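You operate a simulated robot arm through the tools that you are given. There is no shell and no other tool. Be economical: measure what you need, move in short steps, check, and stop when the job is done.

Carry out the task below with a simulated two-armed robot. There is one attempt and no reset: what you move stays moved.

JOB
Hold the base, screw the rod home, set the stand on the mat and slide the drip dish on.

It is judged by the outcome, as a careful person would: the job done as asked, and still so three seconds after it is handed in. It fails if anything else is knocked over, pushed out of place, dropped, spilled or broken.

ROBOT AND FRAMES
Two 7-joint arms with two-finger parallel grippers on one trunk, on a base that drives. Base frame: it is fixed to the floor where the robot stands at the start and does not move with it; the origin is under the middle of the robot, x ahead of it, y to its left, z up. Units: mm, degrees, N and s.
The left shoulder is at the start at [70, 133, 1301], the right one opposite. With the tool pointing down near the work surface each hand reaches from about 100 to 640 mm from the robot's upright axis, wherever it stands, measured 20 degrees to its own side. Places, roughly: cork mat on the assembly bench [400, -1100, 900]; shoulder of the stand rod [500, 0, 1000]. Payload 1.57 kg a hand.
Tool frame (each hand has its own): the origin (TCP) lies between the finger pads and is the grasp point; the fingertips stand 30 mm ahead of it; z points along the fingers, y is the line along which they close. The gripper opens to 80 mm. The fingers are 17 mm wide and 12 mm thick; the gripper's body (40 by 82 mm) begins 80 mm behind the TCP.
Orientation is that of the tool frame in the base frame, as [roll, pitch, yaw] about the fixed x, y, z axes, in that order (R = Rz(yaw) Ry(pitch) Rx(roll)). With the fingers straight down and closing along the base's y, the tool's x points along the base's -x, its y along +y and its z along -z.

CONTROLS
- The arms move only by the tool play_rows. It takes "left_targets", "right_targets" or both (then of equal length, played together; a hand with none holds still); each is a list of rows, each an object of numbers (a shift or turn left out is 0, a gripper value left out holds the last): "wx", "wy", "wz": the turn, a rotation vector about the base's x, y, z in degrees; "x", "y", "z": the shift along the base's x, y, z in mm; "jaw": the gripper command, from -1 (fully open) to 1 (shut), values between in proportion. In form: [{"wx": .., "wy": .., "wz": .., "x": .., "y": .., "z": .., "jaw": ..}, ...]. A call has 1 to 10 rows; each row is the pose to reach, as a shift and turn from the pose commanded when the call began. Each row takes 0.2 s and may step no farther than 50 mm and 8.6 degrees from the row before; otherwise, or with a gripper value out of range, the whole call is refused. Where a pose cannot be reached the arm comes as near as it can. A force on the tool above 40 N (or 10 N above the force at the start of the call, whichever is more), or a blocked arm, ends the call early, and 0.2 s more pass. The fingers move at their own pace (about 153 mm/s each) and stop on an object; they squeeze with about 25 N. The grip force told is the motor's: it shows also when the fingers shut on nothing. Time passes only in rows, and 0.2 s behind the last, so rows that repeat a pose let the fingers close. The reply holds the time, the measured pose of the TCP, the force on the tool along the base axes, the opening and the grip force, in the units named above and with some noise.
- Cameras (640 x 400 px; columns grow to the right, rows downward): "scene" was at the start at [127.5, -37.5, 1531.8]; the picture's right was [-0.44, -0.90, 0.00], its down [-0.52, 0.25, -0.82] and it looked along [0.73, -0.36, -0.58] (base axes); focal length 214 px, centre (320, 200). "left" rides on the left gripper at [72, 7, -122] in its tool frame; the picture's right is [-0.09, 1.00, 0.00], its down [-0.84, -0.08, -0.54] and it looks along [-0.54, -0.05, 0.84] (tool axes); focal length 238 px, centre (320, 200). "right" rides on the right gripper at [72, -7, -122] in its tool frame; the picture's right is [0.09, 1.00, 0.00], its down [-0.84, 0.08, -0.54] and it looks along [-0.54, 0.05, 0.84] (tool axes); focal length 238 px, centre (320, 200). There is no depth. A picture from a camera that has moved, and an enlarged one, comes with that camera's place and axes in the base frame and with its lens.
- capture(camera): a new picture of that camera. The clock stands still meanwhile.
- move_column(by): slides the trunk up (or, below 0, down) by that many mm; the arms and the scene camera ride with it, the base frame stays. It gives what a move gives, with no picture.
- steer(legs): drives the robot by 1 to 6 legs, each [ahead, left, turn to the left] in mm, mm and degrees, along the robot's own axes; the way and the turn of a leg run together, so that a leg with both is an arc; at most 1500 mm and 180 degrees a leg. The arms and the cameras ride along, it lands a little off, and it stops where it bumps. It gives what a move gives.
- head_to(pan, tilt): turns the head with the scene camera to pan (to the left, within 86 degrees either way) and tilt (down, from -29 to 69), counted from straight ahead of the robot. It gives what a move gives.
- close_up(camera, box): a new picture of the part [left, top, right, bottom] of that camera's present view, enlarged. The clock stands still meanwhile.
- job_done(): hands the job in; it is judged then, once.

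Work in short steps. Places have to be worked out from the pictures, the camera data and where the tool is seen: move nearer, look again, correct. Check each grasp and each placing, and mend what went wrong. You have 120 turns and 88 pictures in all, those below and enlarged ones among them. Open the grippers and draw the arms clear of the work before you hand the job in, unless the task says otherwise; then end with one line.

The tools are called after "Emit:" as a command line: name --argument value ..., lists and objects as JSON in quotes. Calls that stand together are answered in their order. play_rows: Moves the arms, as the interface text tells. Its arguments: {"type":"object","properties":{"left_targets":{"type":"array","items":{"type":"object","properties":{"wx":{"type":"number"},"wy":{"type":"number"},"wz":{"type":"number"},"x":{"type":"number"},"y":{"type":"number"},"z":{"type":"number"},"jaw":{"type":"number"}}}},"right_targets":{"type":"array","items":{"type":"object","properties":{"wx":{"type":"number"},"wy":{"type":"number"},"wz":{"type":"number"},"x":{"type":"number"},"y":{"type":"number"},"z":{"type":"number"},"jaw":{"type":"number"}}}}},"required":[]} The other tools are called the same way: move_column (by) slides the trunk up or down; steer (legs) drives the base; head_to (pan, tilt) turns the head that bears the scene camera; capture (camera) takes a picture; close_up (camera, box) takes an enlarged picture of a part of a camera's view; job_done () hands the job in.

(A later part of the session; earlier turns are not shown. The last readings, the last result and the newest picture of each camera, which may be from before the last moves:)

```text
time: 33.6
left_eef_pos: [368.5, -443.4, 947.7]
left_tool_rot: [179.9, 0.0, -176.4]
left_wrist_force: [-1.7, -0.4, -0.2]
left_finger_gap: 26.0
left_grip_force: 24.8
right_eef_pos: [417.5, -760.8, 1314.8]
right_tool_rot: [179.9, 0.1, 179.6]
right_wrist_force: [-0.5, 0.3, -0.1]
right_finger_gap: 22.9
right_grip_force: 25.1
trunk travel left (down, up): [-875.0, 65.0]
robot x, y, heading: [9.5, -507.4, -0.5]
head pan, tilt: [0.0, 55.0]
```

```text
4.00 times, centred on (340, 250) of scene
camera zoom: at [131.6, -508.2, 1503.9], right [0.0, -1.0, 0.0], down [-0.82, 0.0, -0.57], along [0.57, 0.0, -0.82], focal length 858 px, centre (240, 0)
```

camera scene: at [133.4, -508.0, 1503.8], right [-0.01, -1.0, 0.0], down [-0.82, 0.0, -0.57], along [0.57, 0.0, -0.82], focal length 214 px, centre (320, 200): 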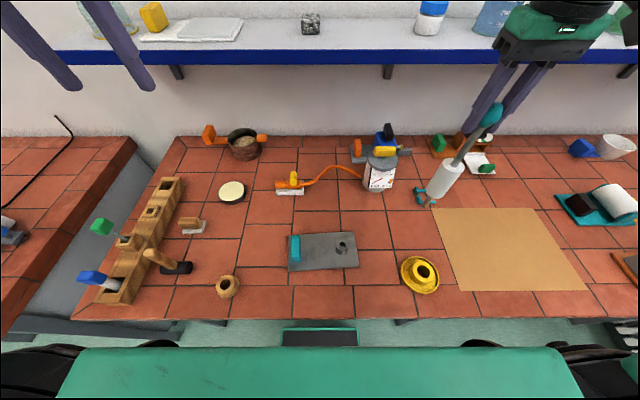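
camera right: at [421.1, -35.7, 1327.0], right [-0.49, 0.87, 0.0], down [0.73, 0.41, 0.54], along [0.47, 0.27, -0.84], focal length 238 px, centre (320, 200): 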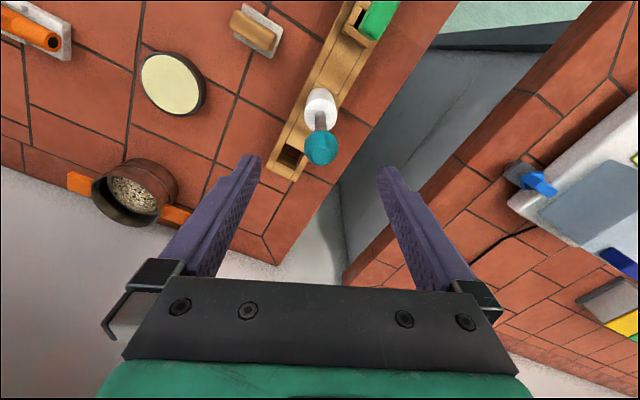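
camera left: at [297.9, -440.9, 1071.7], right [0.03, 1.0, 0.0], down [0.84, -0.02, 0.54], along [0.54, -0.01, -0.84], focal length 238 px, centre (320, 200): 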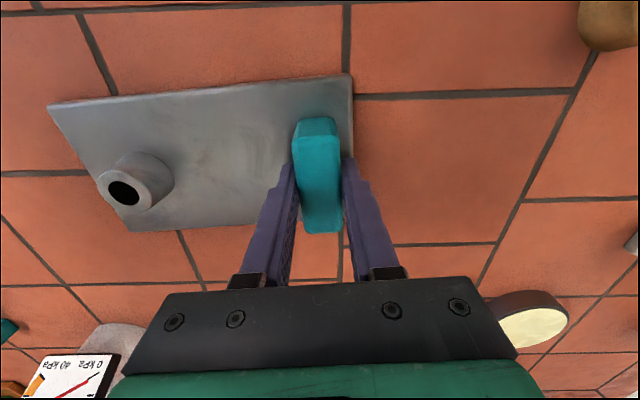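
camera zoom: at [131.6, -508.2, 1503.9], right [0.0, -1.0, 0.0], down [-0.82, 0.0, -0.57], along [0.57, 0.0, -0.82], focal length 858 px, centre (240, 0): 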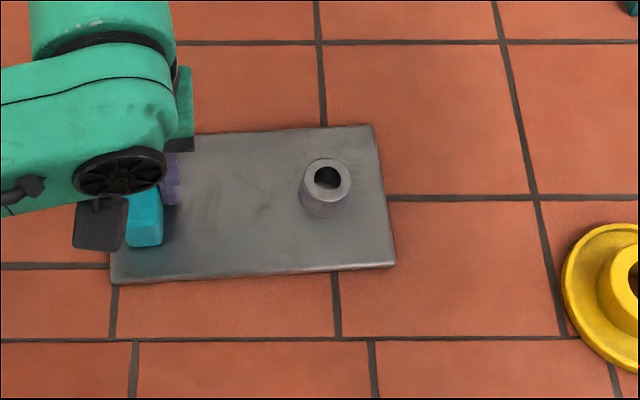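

The base is held at the handle. Boss hole triangulates to ≈ (375.5, -570.5, 938). I carry the rod above it, at the same time winding the right hand counter-clockwise to leave room for clockwise screwing.

Emit:
play_rows --right_targets '[{"x": -4, "y": 19, "z": 0, "wz": 8}, {"x": -8, "y": 38, "z": -5, "wz": 16}, {"x": -13, "y": 57, "z": -10, "wz": 24}, {"x": -17, "y": 76, "z": -15, "wz": 32}, {"x": -21, "y": 95, "z": -20, "wz": 40}, {"x": -25, "y": 114, "z": -30, "wz": 48}, {"x": -29, "y": 133, "z": -40, "wz": 56}, {"x": -33, "y": 152, "z": -50, "wz": 64}, {"x": -38, "y": 171, "z": -60, "wz": 72}, {"x": -42, "y": 190, "z": -70, "wz": 80}]'

Emit:
capture --camera "scene"

Emit:
capture --camera "left"

```text
time: 35.8
left_eef_pos: [368.6, -440.8, 949.8]
left_tool_rot: [180.0, 0.0, -176.4]
left_wrist_force: [-0.3, -0.4, 1.0]
left_finger_gap: 25.4
left_grip_force: 24.6
right_eef_pos: [375.7, -570.5, 1242.9]
right_tool_rot: [-179.9, 0.1, -100.2]
right_wrist_force: [0.1, 0.8, 0.1]
right_finger_gap: 23.0
right_grip_force: 24.7
trunk travel left (down, up): [-875.0, 65.0]
robot x, y, heading: [11.6, -507.7, -0.5]
head pan, tilt: [0.0, 55.0]
```

```text
50 pictures are left
camera scene: at [131.7, -507.8, 1504.0], right [0.0, -1.0, 0.0], down [-0.82, 0.0, -0.57], along [0.57, 0.0, -0.82], focal length 214 px, centre (320, 200)
```

scene: 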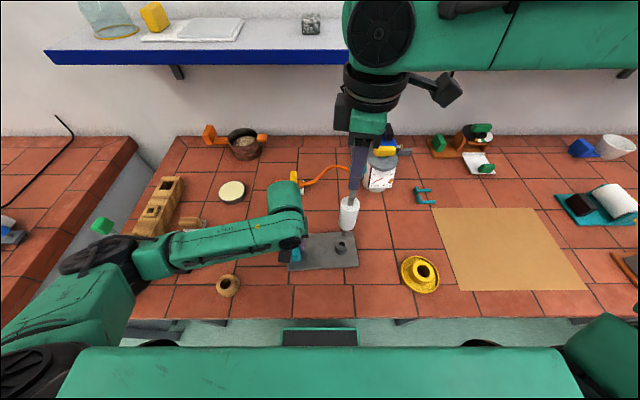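

```text
49 pictures are left
camera left: at [298.0, -440.6, 1071.7], right [0.03, 1.0, 0.0], down [0.84, -0.03, 0.54], along [0.54, -0.01, -0.84], focal length 238 px, centre (320, 200)
```

left: 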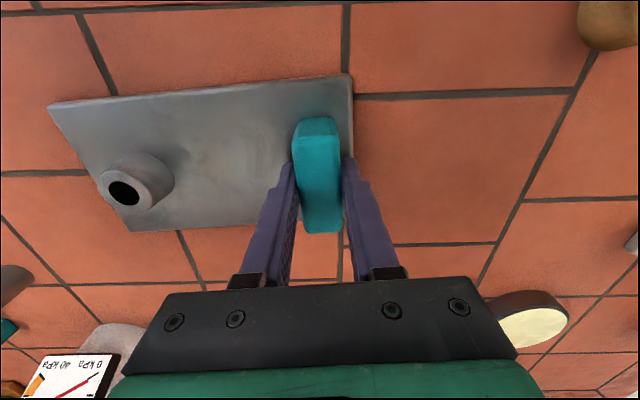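

The rod is above the boss. A close view of tip and boss checks alignment.

Emit:
close_up --camera "scene" --box '[300, 180, 390, 270]'

```text
4.44 times, centred on (345, 225) of scene
camera zoom: at [131.7, -507.8, 1504.0], right [0.0, -1.0, 0.0], down [-0.82, 0.0, -0.57], along [0.57, 0.0, -0.82], focal length 953 px, centre (209, 89)
```

zoom: 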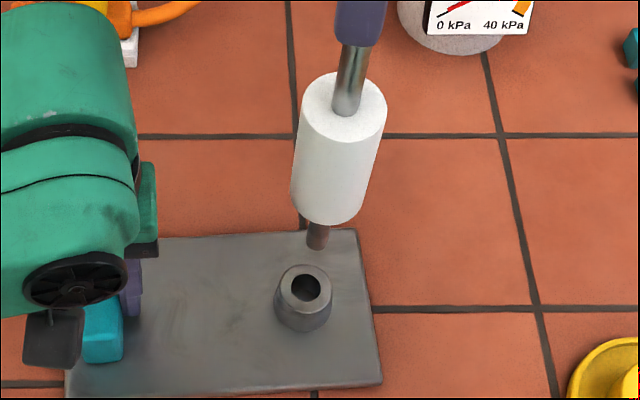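

Tip measures at (375.7, -572, 993), hole at about (374, -568, 936). I shift by (-1.5, +3.5), lower 40 mm and recheck.

Emit:
play_rows --right_targets '[{"x": -1.5, "y": 3.5, "z": -10}, {"x": -1.5, "y": 3.5, "z": -20}, {"x": -1.5, "y": 3.5, "z": -30}, {"x": -1.5, "y": 3.5, "z": -40}, {"x": -1.5, "y": 3.5, "z": -40}]'

Emit:
close_up --camera "scene" --box '[310, 210, 370, 270]'

Emit:
close_up --camera "left" --box '[0, 80, 250, 260]'

```text
time: 37.0
left_eef_pos: [369.4, -442.2, 948.7]
left_tool_rot: [179.9, 0.0, -176.3]
left_wrist_force: [-0.2, 0.5, -0.4]
left_finger_gap: 25.6
left_grip_force: 25.0
right_eef_pos: [374.5, -567.9, 1203.5]
right_tool_rot: [179.9, 0.1, -100.3]
right_wrist_force: [-0.6, -0.3, -1.0]
right_finger_gap: 23.0
right_grip_force: 24.8
trunk travel left (down, up): [-875.0, 65.0]
robot x, y, heading: [12.7, -509.1, -0.6]
head pan, tilt: [0.0, 55.0]
```

```text
6.67 times, centred on (340, 240) of scene
camera zoom: at [131.5, -507.8, 1503.9], right [0.0, -1.0, 0.0], down [-0.82, 0.0, -0.57], along [0.57, 0.0, -0.82], focal length 1430 px, centre (187, -67)
```

zoom: 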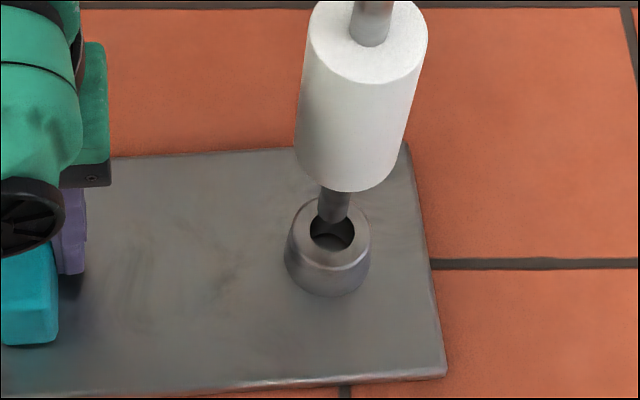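

```text
2.22 times, centred on (125, 170) of left
camera zoom: at [297.8, -440.6, 1071.7], right [0.03, 1.0, 0.0], down [0.84, -0.02, 0.54], along [0.54, -0.01, -0.84], focal length 530 px, centre (753, 267)
```

zoom: 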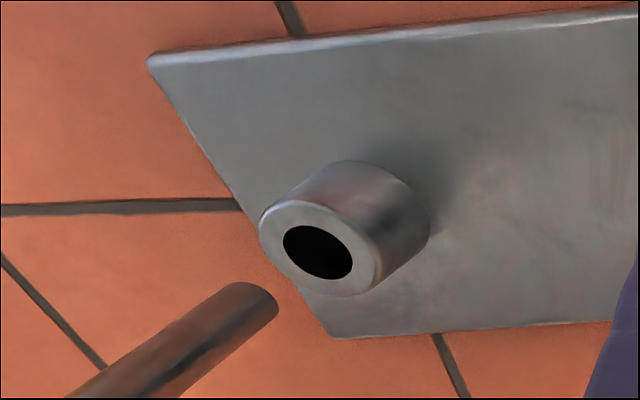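

Both views show the rod axis in line with the hole. I lower gently, watching the force.

Emit:
play_rows --right_targets '[{"z": -6}, {"z": -12}, {"z": -18}, {"z": -22}, {"z": -22}]'

Emit:
close_up --camera "scene" --box '[310, 210, 370, 270]'

Emit:
close_up --camera "left" --box '[0, 80, 250, 260]'

```text
time: 38.2
left_eef_pos: [368.9, -442.1, 949.0]
left_tool_rot: [179.9, 0.0, -176.4]
left_wrist_force: [-1.6, -0.1, 0.7]
left_finger_gap: 25.8
left_grip_force: 24.9
right_eef_pos: [373.3, -566.7, 1182.0]
right_tool_rot: [179.9, 0.1, -100.5]
right_wrist_force: [-0.4, 0.1, -1.3]
right_finger_gap: 23.2
right_grip_force: 24.9
trunk travel left (down, up): [-875.0, 65.0]
robot x, y, heading: [9.6, -507.1, -0.3]
head pan, tilt: [0.0, 55.0]
```

```text
6.67 times, centred on (340, 240) of scene
camera zoom: at [131.5, -507.8, 1503.9], right [0.0, -1.0, 0.0], down [-0.82, 0.0, -0.57], along [0.57, 0.0, -0.82], focal length 1430 px, centre (187, -67)
```

zoom: 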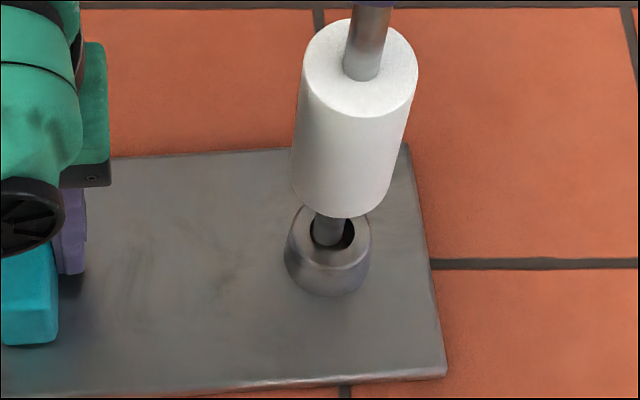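

```text
2.22 times, centred on (125, 170) of left
camera zoom: at [297.8, -440.6, 1071.7], right [0.03, 1.0, 0.0], down [0.84, -0.02, 0.54], along [0.54, -0.01, -0.84], focal length 530 px, centre (753, 267)
```

zoom: 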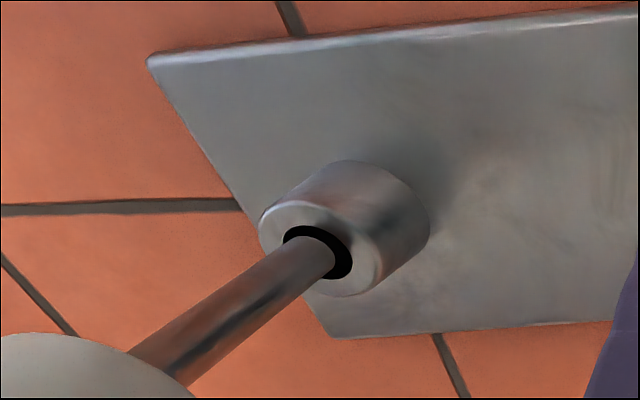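

The tip is entering the hole, a millimetre or so toward +y. I nudge 1.2 mm and continue down slowly.

Emit:
play_rows --right_targets '[{"y": -1.2, "z": -2}, {"y": -1.2, "z": -5}, {"y": -1.2, "z": -8}, {"y": -1.2, "z": -11}, {"y": -1.2, "z": -14}, {"y": -1.2, "z": -14}]'

Emit:
close_up --camera "left" --box '[0, 80, 250, 260]'

```text
time: 39.6
left_eef_pos: [369.6, -442.2, 948.6]
left_tool_rot: [179.9, 0.0, -176.3]
left_wrist_force: [-0.4, 0.5, 0.0]
left_finger_gap: 25.9
left_grip_force: 24.9
right_eef_pos: [372.4, -567.8, 1167.7]
right_tool_rot: [179.9, 0.2, -100.4]
right_wrist_force: [-0.1, -0.2, -0.9]
right_finger_gap: 23.1
right_grip_force: 24.4
trunk travel left (down, up): [-875.0, 65.0]
robot x, y, heading: [10.4, -508.1, -0.3]
head pan, tilt: [0.0, 55.0]
```

```text
2.22 times, centred on (125, 170) of left
camera zoom: at [297.8, -440.6, 1071.7], right [0.03, 1.0, 0.0], down [0.84, -0.02, 0.54], along [0.54, -0.01, -0.84], focal length 530 px, centre (753, 267)
```

zoom: 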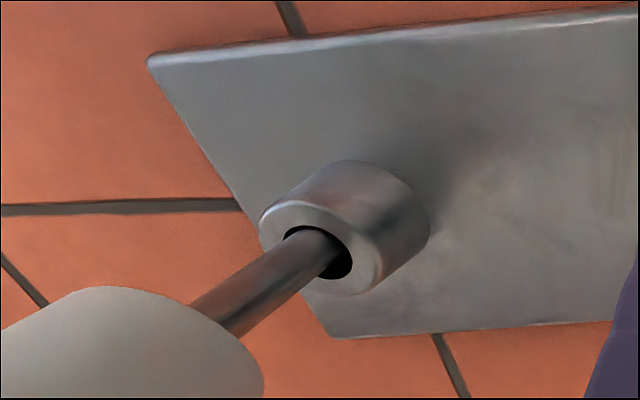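

The stub is in the hole, slightly to the left side; I recentre +1 mm and continue down until contact.

Emit:
play_rows --right_targets '[{"y": 1, "z": -2}, {"y": 1, "z": -5}, {"y": 1, "z": -8}, {"y": 1, "z": -11}, {"y": 1, "z": -14}, {"y": 1, "z": -17}, {"y": 1, "z": -20}, {"y": 1, "z": -20}]'

Emit:
close_up --camera "left" --box '[0, 80, 250, 260]'

```text
time: 41.4
left_eef_pos: [368.4, -441.4, 949.2]
left_tool_rot: [179.9, 0.1, -176.3]
left_wrist_force: [3.9, -3.0, -8.1]
left_finger_gap: 25.8
left_grip_force: 24.8
right_eef_pos: [371.9, -566.3, 1149.4]
right_tool_rot: [-179.8, 0.3, -100.4]
right_wrist_force: [-0.3, 0.7, 32.2]
right_finger_gap: 23.3
right_grip_force: 24.9
trunk travel left (down, up): [-875.0, 65.0]
robot x, y, heading: [11.1, -507.4, -0.7]
head pan, tilt: [0.0, 55.0]
```

```text
2.22 times, centred on (125, 170) of left
camera zoom: at [296.3, -440.4, 1072.0], right [0.03, 1.0, 0.0], down [0.84, -0.02, 0.54], along [0.54, -0.01, -0.84], focal length 530 px, centre (753, 267)
```

zoom: 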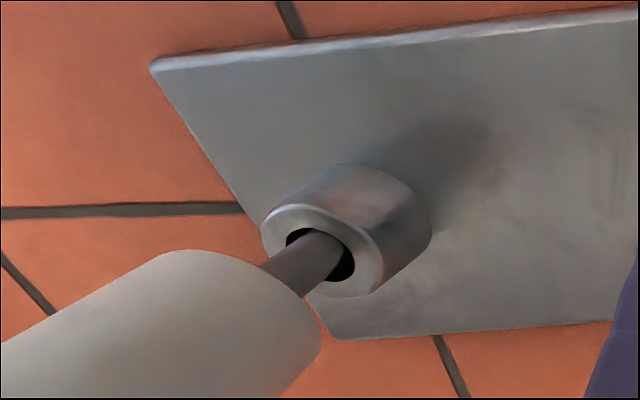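

Contact at TCP z≈1149 with 32 N: the thread has met, roughly 20 mm still to go. I relax slightly and turn the rod clockwise 84° under light downward push.

Emit:
play_rows --right_targets '[{"z": 1, "wz": -8.4}, {"z": 1, "wz": -16.8}, {"z": 1, "wz": -25.2}, {"z": 1, "wz": -33.6}, {"z": 1, "wz": -42}, {"z": 1, "wz": -50.4}, {"z": 1, "wz": -58.8}, {"z": 1, "wz": -67.2}, {"z": 1, "wz": -75.6}, {"z": 1, "wz": -84}]'

Emit:
close_up --camera "left" --box '[0, 80, 250, 260]'

```text
time: 43.6
left_eef_pos: [368.7, -440.9, 950.1]
left_tool_rot: [179.9, 0.1, -176.4]
left_wrist_force: [-2.5, 1.8, -2.4]
left_finger_gap: 25.7
left_grip_force: 24.8
right_eef_pos: [372.5, -566.2, 1148.5]
right_tool_rot: [179.9, 0.1, 175.5]
right_wrist_force: [2.2, -3.3, 16.1]
right_finger_gap: 23.1
right_grip_force: 24.9
trunk travel left (down, up): [-875.0, 65.0]
robot x, y, heading: [8.7, -510.7, -0.3]
head pan, tilt: [0.0, 55.0]
```

```text
2.22 times, centred on (125, 170) of left
camera zoom: at [297.1, -440.3, 1071.9], right [0.03, 1.0, 0.0], down [0.84, -0.02, 0.54], along [0.54, -0.01, -0.84], focal length 530 px, centre (753, 267)
```

zoom: 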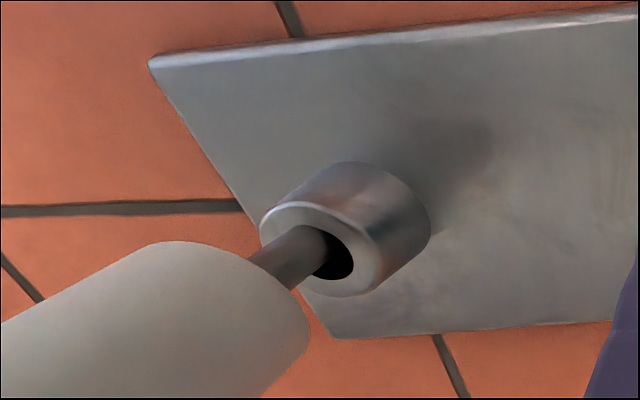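

No descent, and the stub seems off-centre in the hole. I check from the head camera before correcting.

Emit:
close_up --camera "scene" --box '[310, 200, 370, 270]'

```text
5.71 times, centred on (340, 235) of scene
camera zoom: at [130.5, -507.4, 1504.0], right [0.0, -1.0, 0.0], down [-0.82, 0.0, -0.57], along [0.57, 0.0, -0.82], focal length 1226 px, centre (206, 0)
```

zoom: 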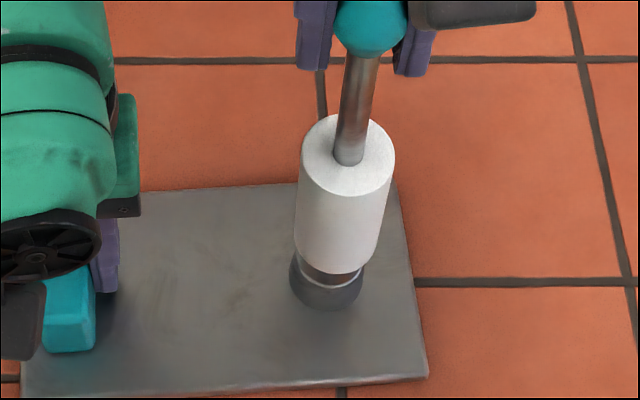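

The rod is tilted about 2–3° (knob ~2.4 mm too far to +y). I lift 4 mm to free it, shift to (+2, -2.4) and look again from both cameras.

Emit:
play_rows --right_targets '[{"z": 4}, {"x": 1, "y": -1.2, "z": 6}, {"x": 2, "y": -2.4, "z": 6}, {"x": 2, "y": -2.4, "z": 6}]'

Emit:
close_up --camera "scene" --box '[310, 200, 370, 270]'

Emit:
close_up --camera "left" --box '[0, 80, 250, 260]'

```text
time: 44.6
left_eef_pos: [369.3, -440.9, 948.6]
left_tool_rot: [179.8, 0.1, -176.3]
left_wrist_force: [-0.4, 13.9, 0.6]
left_finger_gap: 25.8
left_grip_force: 24.7
right_eef_pos: [376.0, -570.8, 1154.6]
right_tool_rot: [179.9, 0.1, 175.6]
right_wrist_force: [1.8, -14.1, 13.3]
right_finger_gap: 22.9
right_grip_force: 25.3
trunk travel left (down, up): [-875.0, 65.0]
robot x, y, heading: [11.0, -509.3, -0.3]
head pan, tilt: [0.0, 55.0]
```

```text
5.71 times, centred on (340, 235) of scene
camera zoom: at [131.3, -508.7, 1504.1], right [0.0, -1.0, 0.0], down [-0.82, 0.0, -0.57], along [0.57, 0.0, -0.82], focal length 1226 px, centre (206, 0)
```

zoom: 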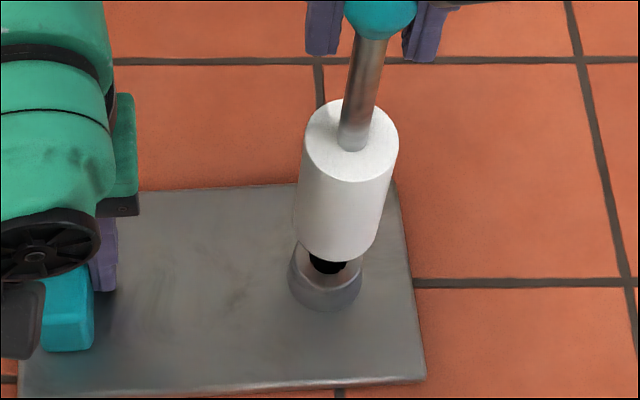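

```text
2.22 times, centred on (125, 170) of left
camera zoom: at [298.1, -440.6, 1071.8], right [0.03, 1.0, 0.0], down [0.84, -0.03, 0.54], along [0.54, -0.01, -0.84], focal length 530 px, centre (753, 267)
```

zoom: 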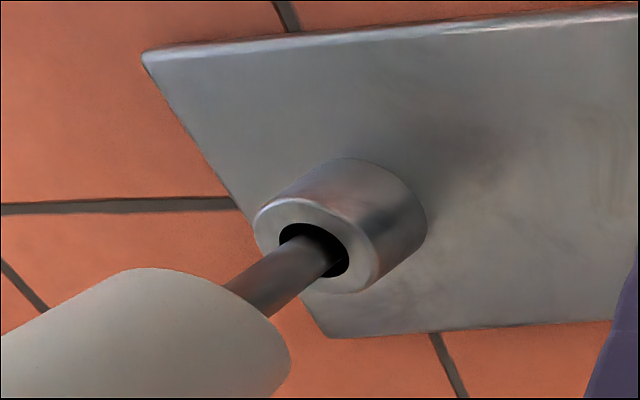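

The rod is now tilted in the grip and touching the hole wall (14 N sideways). I lift it clear of the hole to re-measure how it hangs.

Emit:
play_rows --right_targets '[{"z": 6}, {"z": 12}, {"z": 20}, {"z": 28}, {"z": 36}, {"z": 44}, {"z": 44}]'

Emit:
close_up --camera "scene" --box '[300, 150, 390, 270]'

Emit:
close_up --camera "left" --box '[0, 80, 250, 260]'

```text
time: 46.2
left_eef_pos: [369.5, -443.2, 948.8]
left_tool_rot: [-179.9, 0.1, -176.5]
left_wrist_force: [1.5, -8.5, 28.2]
left_finger_gap: 26.2
left_grip_force: 25.3
right_eef_pos: [376.5, -569.0, 1198.6]
right_tool_rot: [179.9, 0.0, 175.7]
right_wrist_force: [-1.5, 10.0, -31.1]
right_finger_gap: 22.5
right_grip_force: 24.4
trunk travel left (down, up): [-875.0, 65.0]
robot x, y, heading: [10.2, -512.4, -0.2]
head pan, tilt: [0.0, 55.0]
```

```text
3.33 times, centred on (345, 210) of scene
camera zoom: at [132.1, -507.9, 1503.9], right [0.0, -1.0, 0.0], down [-0.82, 0.0, -0.57], along [0.57, 0.0, -0.82], focal length 715 px, centre (237, 167)
```

zoom: 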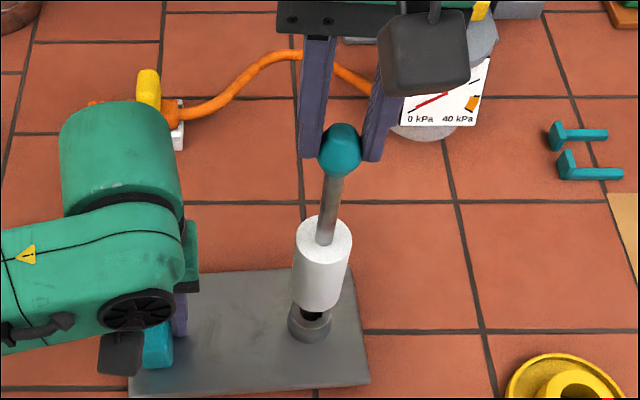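

```text
2.22 times, centred on (125, 170) of left
camera zoom: at [298.4, -441.0, 1072.0], right [0.03, 1.0, 0.0], down [0.84, -0.02, 0.54], along [0.54, -0.02, -0.84], focal length 530 px, centre (753, 267)
```

zoom: 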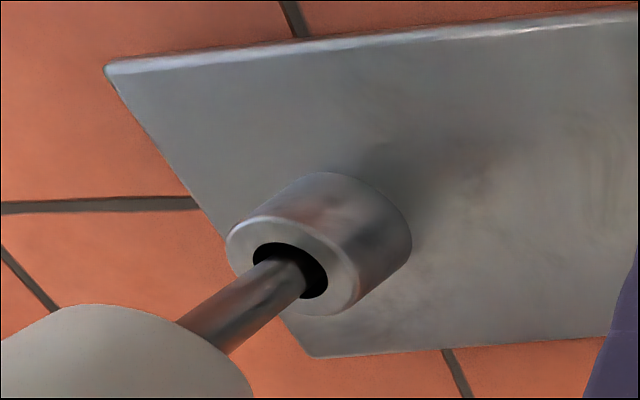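

The thread has in fact engaged: pulling up lifted the plate's boss end slightly and the knob slid to the fingertips. I lower until the pull is gone.

Emit:
play_rows --right_targets '[{"z": -4}, {"z": -8}, {"z": -12}, {"z": -12}]'

Emit:
close_up --camera "scene" --box '[300, 150, 390, 270]'

```text
time: 47.2
left_eef_pos: [368.2, -440.3, 946.3]
left_tool_rot: [179.6, -0.3, -176.3]
left_wrist_force: [-3.0, 15.8, -21.1]
left_finger_gap: 25.8
left_grip_force: 25.2
right_eef_pos: [377.0, -570.3, 1186.8]
right_tool_rot: [180.0, 0.5, 175.6]
right_wrist_force: [2.3, -16.3, 17.0]
right_finger_gap: 22.8
right_grip_force: 25.4
trunk travel left (down, up): [-875.0, 65.0]
robot x, y, heading: [9.5, -507.2, -0.4]
head pan, tilt: [0.0, 55.0]
```

```text
3.33 times, centred on (345, 210) of scene
camera zoom: at [132.1, -508.0, 1503.9], right [0.0, -1.0, 0.0], down [-0.82, 0.0, -0.57], along [0.57, 0.0, -0.82], focal length 715 px, centre (237, 167)
```

zoom: 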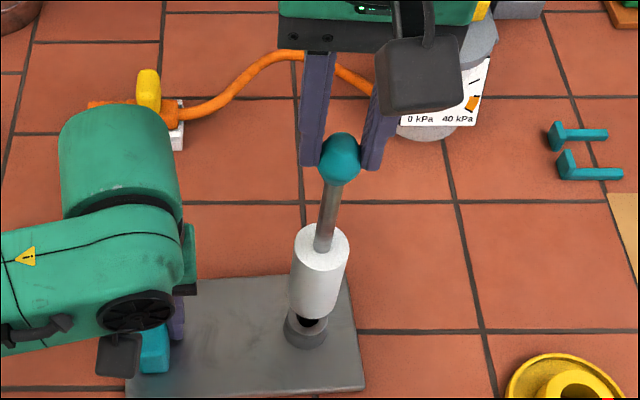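

Knob centre is now ≈ (376, -569, 1160), 27 mm below the TCP. I ease off, open the right gripper, lower to the knob, and look.

Emit:
play_rows --right_targets '[{"z": 3}, {"z": 3, "jaw": -0.3}, {"z": 3, "jaw": -0.3}, {"z": -8}, {"z": -18}, {"z": -28}, {"z": -28}]'

Emit:
close_up --camera "scene" --box '[300, 150, 390, 270]'

Emit:
close_up --camera "left" --box '[0, 80, 250, 260]'

```text
time: 48.8
left_eef_pos: [369.2, -441.1, 949.5]
left_tool_rot: [179.9, 0.0, -176.4]
left_wrist_force: [-0.5, -0.8, -3.3]
left_finger_gap: 25.8
left_grip_force: 24.8
right_eef_pos: [376.7, -568.8, 1158.8]
right_tool_rot: [179.9, 0.1, 175.6]
right_wrist_force: [0.6, -0.5, -0.3]
right_finger_gap: 52.1
right_grip_force: 0.1
trunk travel left (down, up): [-875.0, 65.0]
robot x, y, heading: [11.5, -506.8, -0.0]
head pan, tilt: [0.0, 55.0]
```

```text
3.33 times, centred on (345, 210) of scene
camera zoom: at [132.1, -508.0, 1503.9], right [0.0, -1.0, 0.0], down [-0.82, 0.0, -0.57], along [0.57, 0.0, -0.82], focal length 715 px, centre (237, 167)
```

zoom: 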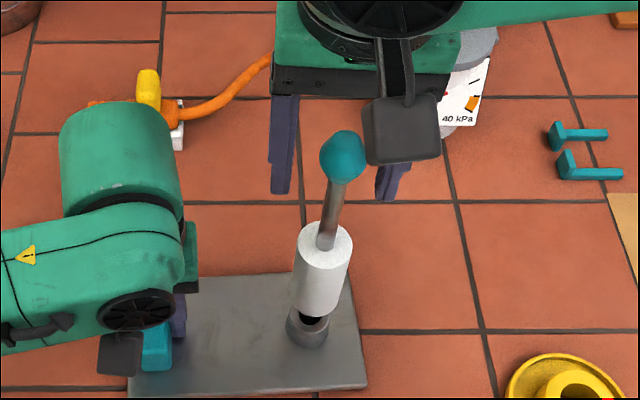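

```text
2.22 times, centred on (125, 170) of left
camera zoom: at [298.3, -440.7, 1071.5], right [0.03, 1.0, 0.0], down [0.84, -0.02, 0.54], along [0.54, -0.01, -0.84], focal length 530 px, centre (753, 267)
```

zoom: 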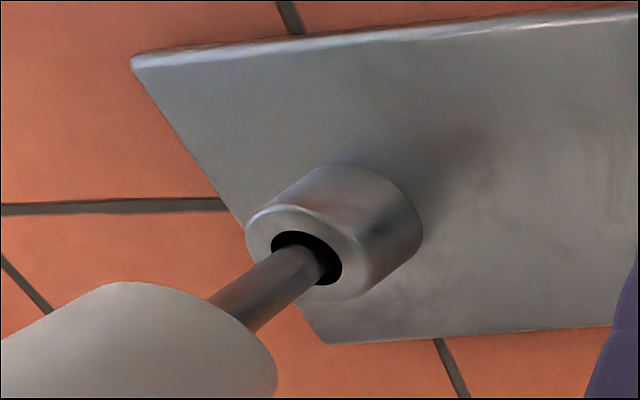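

The rod stands freely in the hole but leaning, and the plate's boss end seems raised ~4 mm in the left grip. I briefly release and re-grip the handle so the plate settles flat.

Emit:
play_rows --left_targets '[{"jaw": 0.0}, {"jaw": 0.0}, {"jaw": 0.0}, {"jaw": 1}, {"jaw": 1}, {"jaw": 1}]'

Emit:
close_up --camera "left" --box '[0, 80, 250, 260]'

Emit:
close_up --camera "scene" --box '[300, 150, 390, 270]'

```text
time: 50.2
left_eef_pos: [369.6, -441.9, 948.3]
left_tool_rot: [179.9, 0.0, -176.5]
left_wrist_force: [0.4, -1.0, 0.7]
left_finger_gap: 25.9
left_grip_force: 25.7
right_eef_pos: [375.2, -568.9, 1158.6]
right_tool_rot: [179.9, 0.1, 175.5]
right_wrist_force: [-0.5, -0.7, -0.8]
right_finger_gap: 51.7
right_grip_force: 0.1
trunk travel left (down, up): [-875.0, 65.0]
robot x, y, heading: [12.7, -509.2, -0.5]
head pan, tilt: [0.0, 55.0]
```

```text
2.22 times, centred on (125, 170) of left
camera zoom: at [298.0, -440.7, 1071.7], right [0.03, 1.0, 0.0], down [0.84, -0.02, 0.54], along [0.54, -0.01, -0.84], focal length 530 px, centre (753, 267)
```

zoom: 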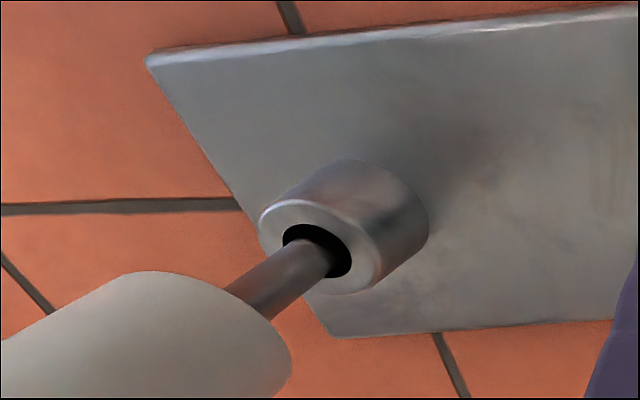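

```text
3.33 times, centred on (345, 210) of scene
camera zoom: at [131.7, -507.9, 1503.9], right [0.0, -1.0, 0.0], down [-0.82, 0.0, -0.57], along [0.57, 0.0, -0.82], focal length 715 px, centre (237, 167)
```

zoom: 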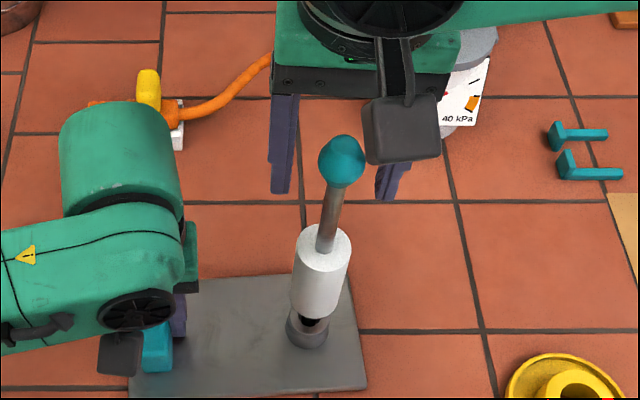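

The plate is flat again. I check the knob from the right hand's own camera before regripping.

Emit:
close_up --camera "right" --box '[220, 80, 420, 280]'

```text
2.00 times, centred on (320, 180) of right
camera zoom: at [304.6, -571.0, 1280.3], right [-0.02, 1.0, 0.0], down [0.84, 0.01, 0.54], along [0.54, 0.01, -0.84], focal length 477 px, centre (320, 240)
```

zoom: 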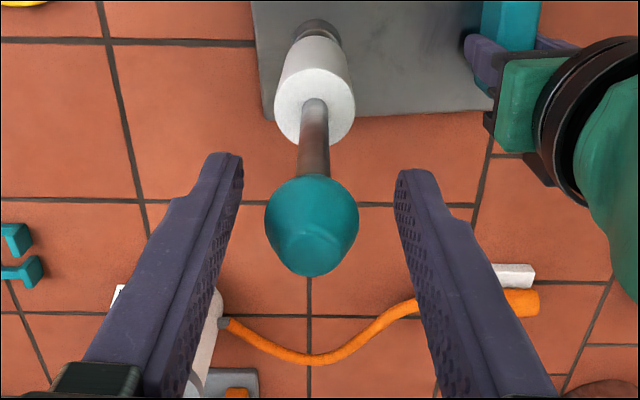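

The right camera shows the rod now stands vertical, with the knob about 3 mm to -y of the TCP — so the hole is at y≈-572 in right-hand readings. I recentre, and wind the open hand back counter-clockwise 84° around the knob.

Emit:
play_rows --right_targets '[{"x": 1, "y": -3, "z": -1}, {"x": 1, "y": -3, "z": -1, "wz": 8.5}, {"x": 1, "y": -3, "z": -1, "wz": 17}, {"x": 1, "y": -3, "z": -1, "wz": 25.5}, {"x": 1, "y": -3, "z": -1, "wz": 34}, {"x": 1, "y": -3, "z": -1, "wz": 42.5}, {"x": 1, "y": -3, "z": -1, "wz": 51}, {"x": 1, "y": -3, "z": -1, "wz": 59.5}, {"x": 1, "y": -3, "z": -1, "wz": 68}, {"x": 1, "y": -3, "z": -1, "wz": 76.5}]'

Emit:
play_rows --right_targets '[{"wz": 8.5}, {"wz": 17}, {"wz": 25.5}, {"wz": 34}, {"wz": 42.5}, {"wz": 42.5}]'

Emit:
close_up --camera "right" --box '[220, 80, 420, 280]'

```text
time: 52.4
left_eef_pos: [369.0, -441.5, 949.6]
left_tool_rot: [179.9, -0.1, -176.3]
left_wrist_force: [0.6, -0.3, 0.8]
left_finger_gap: 25.7
left_grip_force: 24.8
right_eef_pos: [376.6, -572.3, 1157.8]
right_tool_rot: [179.9, 0.2, -107.7]
right_wrist_force: [-0.3, 0.6, 0.5]
right_finger_gap: 52.3
right_grip_force: 0.1
trunk travel left (down, up): [-875.0, 65.0]
robot x, y, heading: [10.3, -508.4, -0.2]
head pan, tilt: [0.0, 55.0]
```

```text
time: 53.8
left_eef_pos: [370.4, -442.1, 948.9]
left_tool_rot: [179.9, 0.1, -176.4]
left_wrist_force: [1.5, 0.0, 1.2]
left_finger_gap: 25.7
left_grip_force: 24.9
right_eef_pos: [376.5, -572.5, 1157.2]
right_tool_rot: [179.9, 0.1, -65.3]
right_wrist_force: [0.0, -0.6, 0.5]
right_finger_gap: 52.0
right_grip_force: 0.1
trunk travel left (down, up): [-875.0, 65.0]
robot x, y, heading: [11.1, -508.9, -0.3]
head pan, tilt: [0.0, 55.0]
```

```text
2.00 times, centred on (320, 180) of right
camera zoom: at [414.3, -635.7, 1279.3], right [-0.87, -0.5, 0.0], down [-0.42, 0.73, 0.54], along [-0.27, 0.47, -0.84], focal length 477 px, centre (320, 240)
```

zoom: 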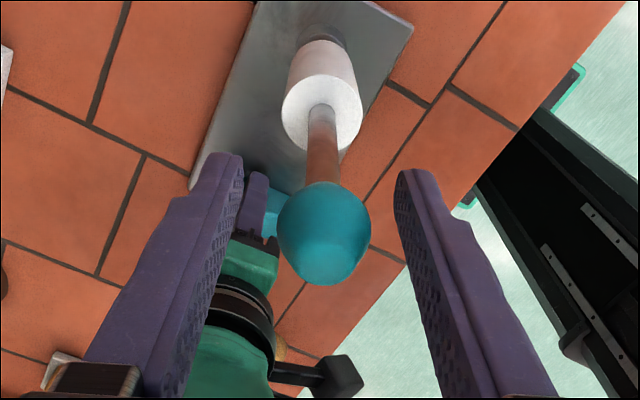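

Hand wound to yaw -65° with clear room; the knob is within ~1 mm. I nudge by (-1, +1) and close on the knob.

Emit:
play_rows --right_targets '[{"x": -1, "y": 1, "jaw": 0.3}, {"x": -1, "y": 1, "jaw": 1}, {"x": -1, "y": 1, "jaw": 1}, {"x": -1, "y": 1, "jaw": 1}]'

```text
time: 54.8
left_eef_pos: [368.9, -441.6, 949.9]
left_tool_rot: [179.9, 0.0, -176.3]
left_wrist_force: [3.0, 3.6, 1.9]
left_finger_gap: 25.7
left_grip_force: 24.9
right_eef_pos: [375.8, -572.2, 1157.1]
right_tool_rot: [179.9, 0.1, -65.4]
right_wrist_force: [-1.8, -3.3, 0.8]
right_finger_gap: 22.9
right_grip_force: 25.1
trunk travel left (down, up): [-875.0, 65.0]
robot x, y, heading: [8.7, -512.5, -0.2]
head pan, tilt: [0.0, 55.0]
```

Gripped with only ~4 N side force. I test pushing down 3 mm to see whether it is threaded or free.

Emit:
play_rows --right_targets '[{"y": -0.6, "z": -1}, {"y": -0.6, "z": -2}, {"y": -0.6, "z": -2}]'

```text
time: 55.6
left_eef_pos: [368.2, -443.1, 949.4]
left_tool_rot: [179.9, 0.0, -176.3]
left_wrist_force: [4.7, -1.4, -7.6]
left_finger_gap: 25.7
left_grip_force: 24.9
right_eef_pos: [374.7, -572.7, 1157.4]
right_tool_rot: [-179.8, 0.0, -65.5]
right_wrist_force: [-3.0, -1.5, 20.3]
right_finger_gap: 23.0
right_grip_force: 25.5
trunk travel left (down, up): [-875.0, 65.0]
robot x, y, heading: [11.1, -510.0, -0.4]
head pan, tilt: [0.0, 55.0]
```

It resists right away, so it is seated on its thread. I turn clockwise 85° with this light push and watch the force fall.

Emit:
play_rows --right_targets '[{"wz": -8.5}, {"wz": -17}, {"wz": -25.5}, {"wz": -34}, {"wz": -42.5}, {"wz": -51}, {"wz": -59.5}, {"wz": -68}, {"wz": -76.5}, {"wz": -85}]'

Emit:
play_rows --right_targets '[{"z": -0.5, "wz": -8.5}, {"z": -0.5, "wz": -17}, {"z": -0.5, "wz": -25.5}, {"z": -0.5, "wz": -34}, {"z": -0.5, "wz": -42.5}]'

Emit:
close_up --camera "left" --box '[0, 80, 250, 260]'

```text
time: 57.8
left_eef_pos: [368.2, -441.9, 950.0]
left_tool_rot: [179.8, 0.0, -176.4]
left_wrist_force: [1.0, -2.2, -8.3]
left_finger_gap: 25.8
left_grip_force: 25.6
right_eef_pos: [373.0, -572.2, 1155.7]
right_tool_rot: [180.0, 0.2, -150.6]
right_wrist_force: [0.6, 0.0, 21.6]
right_finger_gap: 22.9
right_grip_force: 24.8
trunk travel left (down, up): [-875.0, 65.0]
robot x, y, heading: [11.6, -510.5, -0.3]
head pan, tilt: [0.0, 55.0]
```

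```text
time: 59.0
left_eef_pos: [367.4, -441.4, 949.3]
left_tool_rot: [179.9, 0.1, -176.4]
left_wrist_force: [0.2, -3.1, -6.1]
left_finger_gap: 25.8
left_grip_force: 25.0
right_eef_pos: [374.9, -571.9, 1156.6]
right_tool_rot: [179.9, 0.2, 167.0]
right_wrist_force: [0.5, -0.3, 19.9]
right_finger_gap: 22.8
right_grip_force: 24.0
trunk travel left (down, up): [-875.0, 65.0]
robot x, y, heading: [10.1, -508.9, -0.3]
head pan, tilt: [0.0, 55.0]
```

```text
2.22 times, centred on (125, 170) of left
camera zoom: at [296.9, -440.7, 1072.0], right [0.03, 1.0, 0.0], down [0.84, -0.02, 0.54], along [0.54, -0.01, -0.84], focal length 530 px, centre (753, 267)
```

zoom: 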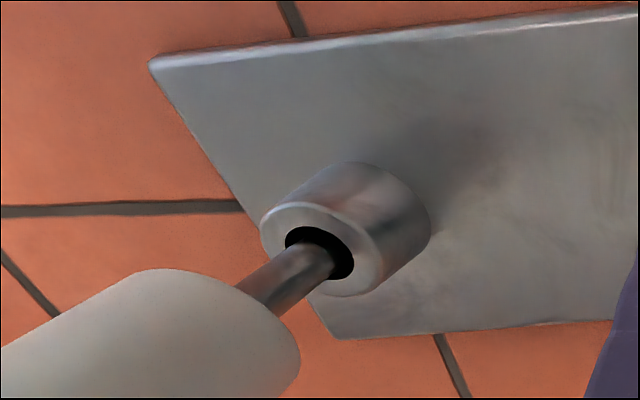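

The white sleeve sits slightly lower than before. I repeat the stroke: open, wind back 136°, re-grip, and turn clockwise with a light push.

Emit:
play_rows --right_targets '[{"jaw": -0.2}, {"jaw": -0.2}, {"wz": 8.5}, {"wz": 17}, {"wz": 25.5}, {"wz": 34}, {"wz": 42.5}, {"wz": 51}, {"wz": 59.5}, {"wz": 68}]'

Emit:
play_rows --right_targets '[{"wz": 8.5}, {"wz": 17}, {"wz": 25.5}, {"wz": 34}, {"wz": 42.5}, {"wz": 51}, {"wz": 59.5}, {"wz": 68}, {"wz": 68, "jaw": 1}, {"wz": 68, "jaw": 1}]'

Emit:
play_rows --right_targets '[{"z": -1, "jaw": 1}, {"z": -1.5, "wz": -8.5}, {"z": -1.5, "wz": -17}, {"z": -1.5, "wz": -25.5}, {"z": -1.5, "wz": -34}, {"z": -1.5, "wz": -42.5}, {"z": -1.5, "wz": -51}, {"z": -1.5, "wz": -59.5}, {"z": -1.5, "wz": -68}]'

Emit:
play_rows --right_targets '[{"wz": -8.5}, {"wz": -17}, {"wz": -25.5}, {"wz": -34}, {"wz": -42.5}, {"wz": -51}, {"wz": -59.5}, {"wz": -68}]'

Emit:
close_up --camera "left" --box '[0, 80, 250, 260]'

```text
time: 61.2
left_eef_pos: [369.7, -441.9, 948.4]
left_tool_rot: [179.9, 0.0, -176.4]
left_wrist_force: [2.8, -0.2, 2.9]
left_finger_gap: 25.5
left_grip_force: 24.9
right_eef_pos: [376.6, -571.8, 1155.5]
right_tool_rot: [179.9, 0.1, -124.6]
right_wrist_force: [-0.2, -1.3, -0.1]
right_finger_gap: 48.1
right_grip_force: 0.0
trunk travel left (down, up): [-875.0, 65.0]
robot x, y, heading: [11.3, -508.7, -0.4]
head pan, tilt: [0.0, 55.0]
```

```text
time: 63.4
left_eef_pos: [369.9, -443.1, 949.4]
left_tool_rot: [179.9, 0.0, -176.3]
left_wrist_force: [3.3, 0.4, 6.8]
left_finger_gap: 25.6
left_grip_force: 24.6
right_eef_pos: [376.3, -572.5, 1156.0]
right_tool_rot: [179.9, 0.1, -56.8]
right_wrist_force: [-0.2, 0.1, -0.9]
right_finger_gap: 25.3
right_grip_force: 24.5
trunk travel left (down, up): [-875.0, 65.0]
robot x, y, heading: [12.4, -511.7, -0.2]
head pan, tilt: [0.0, 55.0]
```

```text
time: 65.4
left_eef_pos: [368.9, -441.6, 949.0]
left_tool_rot: [179.9, 0.0, -176.4]
left_wrist_force: [4.7, 1.5, -0.6]
left_finger_gap: 25.8
left_grip_force: 25.0
right_eef_pos: [375.4, -571.3, 1153.8]
right_tool_rot: [179.8, 0.1, -125.0]
right_wrist_force: [-2.6, -2.1, 10.0]
right_finger_gap: 24.8
right_grip_force: 24.7
trunk travel left (down, up): [-875.0, 65.0]
robot x, y, heading: [14.4, -508.6, -0.1]
head pan, tilt: [0.0, 55.0]
```

```text
time: 67.2
left_eef_pos: [369.0, -441.9, 949.2]
left_tool_rot: [180.0, 0.0, -176.4]
left_wrist_force: [0.6, -1.3, 1.6]
left_finger_gap: 25.7
left_grip_force: 25.3
right_eef_pos: [375.9, -572.5, 1154.3]
right_tool_rot: [179.9, 0.1, 167.0]
right_wrist_force: [-1.8, 2.6, 0.2]
right_finger_gap: 25.2
right_grip_force: 24.9
trunk travel left (down, up): [-875.0, 65.0]
robot x, y, heading: [10.3, -511.6, -0.1]
head pan, tilt: [0.0, 55.0]
```

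```text
2.22 times, centred on (125, 170) of left
camera zoom: at [297.5, -440.4, 1071.8], right [0.03, 1.0, 0.0], down [0.84, -0.02, 0.54], along [0.54, -0.02, -0.84], focal length 530 px, centre (753, 267)
```

zoom: 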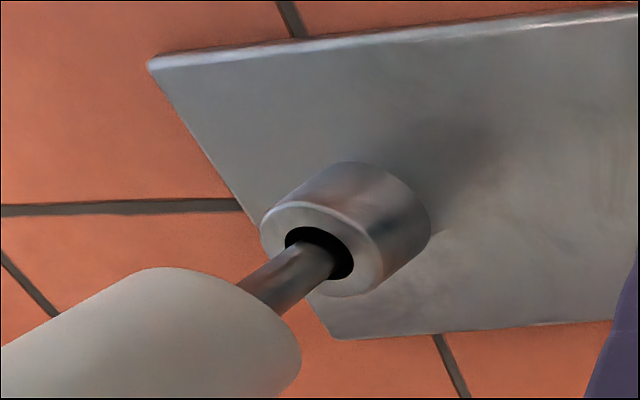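

The push force fell from 10 N to 0 while turning: the rod is screwing in, about 4 mm per turn, with roughly 20 mm to go. I run two more strokes of 153° each.

Emit:
play_rows --right_targets '[{"jaw": -0.2}, {"wz": 8.5}, {"wz": 17}, {"wz": 25.5}, {"wz": 34}, {"wz": 42.5}, {"wz": 51}, {"wz": 59.5}, {"wz": 68}, {"wz": 76.5}]'

Emit:
play_rows --right_targets '[{"wz": 8.5}, {"wz": 17}, {"wz": 25.5}, {"wz": 34}, {"wz": 42.5}, {"wz": 51}, {"wz": 59.5}, {"wz": 68}, {"wz": 76.5}, {"wz": 76.5, "jaw": 1}]'

Emit:
play_rows --right_targets '[{"z": -0.5, "jaw": 1}, {"z": -1, "wz": -8.5}, {"z": -1.2, "wz": -17}, {"z": -1.2, "wz": -25.5}, {"z": -1.3, "wz": -34}, {"z": -1.3, "wz": -42.5}, {"z": -1.4, "wz": -51}, {"z": -1.4, "wz": -59.5}, {"z": -1.5, "wz": -68}, {"z": -1.5, "wz": -76.5}]'

Emit:
play_rows --right_targets '[{"z": -0.1, "wz": -8.5}, {"z": -0.2, "wz": -17}, {"z": -0.3, "wz": -25.5}, {"z": -0.4, "wz": -34}, {"z": -0.5, "wz": -42.5}, {"z": -0.6, "wz": -51}, {"z": -0.7, "wz": -59.5}, {"z": -0.8, "wz": -68}, {"z": -0.8, "wz": -76.5}]'

Emit:
play_rows --right_targets '[{"jaw": -0.2}, {"wz": 8.5}, {"wz": 17}, {"wz": 25.5}, {"wz": 34}, {"wz": 42.5}, {"wz": 51}, {"wz": 59.5}, {"wz": 68}, {"wz": 76.5}]'

Emit:
play_rows --right_targets '[{"wz": 8.5}, {"wz": 17}, {"wz": 25.5}, {"wz": 34}, {"wz": 42.5}, {"wz": 51}, {"wz": 59.5}, {"wz": 68}, {"wz": 76.5}, {"wz": 76.5, "jaw": 1}]'

Emit:
play_rows --right_targets '[{"z": -0.5, "jaw": 1}, {"z": -1, "wz": -8.5}, {"z": -1.2, "wz": -17}, {"z": -1.2, "wz": -25.5}, {"z": -1.3, "wz": -34}, {"z": -1.3, "wz": -42.5}, {"z": -1.4, "wz": -51}, {"z": -1.4, "wz": -59.5}, {"z": -1.5, "wz": -68}, {"z": -1.5, "wz": -76.5}]'

Emit:
play_rows --right_targets '[{"z": -0.1, "wz": -8.5}, {"z": -0.2, "wz": -17}, {"z": -0.3, "wz": -25.5}, {"z": -0.4, "wz": -34}, {"z": -0.5, "wz": -42.5}, {"z": -0.6, "wz": -51}, {"z": -0.7, "wz": -59.5}, {"z": -0.8, "wz": -68}, {"z": -0.8, "wz": -76.5}]'

Emit:
close_up --camera "left" --box '[0, 80, 250, 260]'

```text
time: 69.4
left_eef_pos: [368.4, -441.6, 948.5]
left_tool_rot: [180.0, 0.1, -176.4]
left_wrist_force: [0.8, 0.5, 1.4]
left_finger_gap: 25.7
left_grip_force: 25.1
right_eef_pos: [375.5, -571.3, 1153.3]
right_tool_rot: [179.9, 0.1, -116.3]
right_wrist_force: [0.3, 0.2, -0.5]
right_finger_gap: 48.0
right_grip_force: 0.2
trunk travel left (down, up): [-875.0, 65.0]
robot x, y, heading: [7.9, -507.1, -0.5]
head pan, tilt: [0.0, 55.0]
```

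```text
time: 71.6
left_eef_pos: [369.5, -441.6, 948.4]
left_tool_rot: [-180.0, 0.1, -176.4]
left_wrist_force: [-0.4, 0.2, 2.5]
left_finger_gap: 25.8
left_grip_force: 24.9
right_eef_pos: [376.6, -571.6, 1152.8]
right_tool_rot: [-179.9, 0.1, -39.8]
right_wrist_force: [0.6, 0.8, -1.2]
right_finger_gap: 25.0
right_grip_force: 25.6
trunk travel left (down, up): [-875.0, 65.0]
robot x, y, heading: [14.7, -508.2, -0.4]
head pan, tilt: [0.0, 55.0]
```

```text
time: 73.8
left_eef_pos: [369.0, -441.8, 949.8]
left_tool_rot: [180.0, 0.0, -176.2]
left_wrist_force: [2.9, 1.5, 0.6]
left_finger_gap: 26.0
left_grip_force: 24.8
right_eef_pos: [374.8, -571.8, 1152.1]
right_tool_rot: [179.9, 0.1, -116.5]
right_wrist_force: [-3.5, -0.5, 0.7]
right_finger_gap: 25.9
right_grip_force: 24.9
trunk travel left (down, up): [-875.0, 65.0]
robot x, y, heading: [12.1, -509.1, -0.0]
head pan, tilt: [0.0, 55.0]
```

```text
time: 75.8
left_eef_pos: [368.2, -442.5, 949.1]
left_tool_rot: [180.0, 0.1, -176.4]
left_wrist_force: [1.7, -3.0, 1.8]
left_finger_gap: 25.4
left_grip_force: 24.6
right_eef_pos: [374.7, -573.3, 1151.8]
right_tool_rot: [179.9, 0.2, 167.0]
right_wrist_force: [-0.4, 1.9, 1.6]
right_finger_gap: 25.7
right_grip_force: 25.1
trunk travel left (down, up): [-875.0, 65.0]
robot x, y, heading: [12.1, -507.6, -0.1]
head pan, tilt: [0.0, 55.0]
```

```text
time: 78.0
left_eef_pos: [368.7, -442.8, 949.2]
left_tool_rot: [179.9, 0.1, -176.3]
left_wrist_force: [-0.2, 0.0, 2.1]
left_finger_gap: 25.8
left_grip_force: 25.3
right_eef_pos: [375.5, -572.2, 1151.2]
right_tool_rot: [180.0, 0.1, -116.2]
right_wrist_force: [0.2, -0.3, 0.2]
right_finger_gap: 48.1
right_grip_force: 0.1
trunk travel left (down, up): [-875.0, 65.0]
robot x, y, heading: [13.7, -506.8, -0.3]
head pan, tilt: [0.0, 55.0]
```

```text
time: 80.2
left_eef_pos: [369.1, -441.9, 948.7]
left_tool_rot: [179.9, 0.1, -176.3]
left_wrist_force: [0.3, -0.4, 1.4]
left_finger_gap: 26.0
left_grip_force: 24.7
right_eef_pos: [375.0, -572.1, 1151.0]
right_tool_rot: [-180.0, 0.0, -39.9]
right_wrist_force: [0.8, 0.9, 0.8]
right_finger_gap: 23.6
right_grip_force: 25.1
trunk travel left (down, up): [-875.0, 65.0]
robot x, y, heading: [12.1, -508.5, -0.5]
head pan, tilt: [0.0, 55.0]
```

```text
time: 82.4
left_eef_pos: [369.2, -441.1, 949.0]
left_tool_rot: [180.0, 0.0, -176.5]
left_wrist_force: [4.2, 0.7, 0.2]
left_finger_gap: 25.7
left_grip_force: 24.9
right_eef_pos: [374.9, -573.3, 1150.3]
right_tool_rot: [179.9, 0.0, -116.5]
right_wrist_force: [-3.5, 0.1, 0.9]
right_finger_gap: 26.0
right_grip_force: 24.9
trunk travel left (down, up): [-875.0, 65.0]
robot x, y, heading: [10.0, -509.0, -0.5]
head pan, tilt: [0.0, 55.0]
```

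```text
time: 84.4
left_eef_pos: [369.2, -442.8, 949.1]
left_tool_rot: [179.9, -0.1, -176.5]
left_wrist_force: [1.3, -1.1, 0.7]
left_finger_gap: 26.0
left_grip_force: 25.1
right_eef_pos: [376.7, -572.0, 1148.6]
right_tool_rot: [179.9, 0.2, 167.0]
right_wrist_force: [0.5, 0.7, 2.5]
right_finger_gap: 26.0
right_grip_force: 24.7
trunk travel left (down, up): [-875.0, 65.0]
robot x, y, heading: [11.1, -508.8, -0.3]
head pan, tilt: [0.0, 55.0]
```

```text
2.22 times, centred on (125, 170) of left
camera zoom: at [297.7, -440.6, 1071.8], right [0.03, 1.0, 0.0], down [0.84, -0.02, 0.54], along [0.54, -0.02, -0.84], focal length 530 px, centre (753, 267)
```

zoom: 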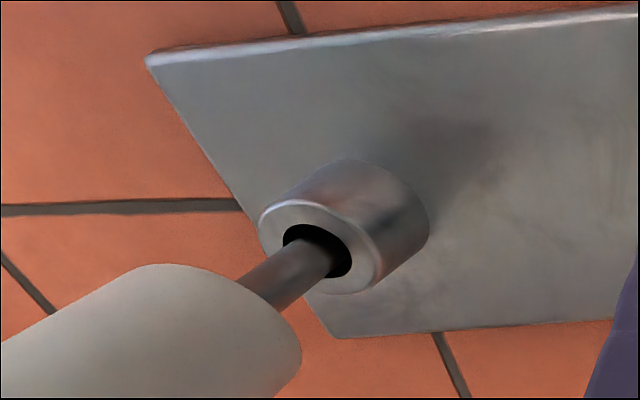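

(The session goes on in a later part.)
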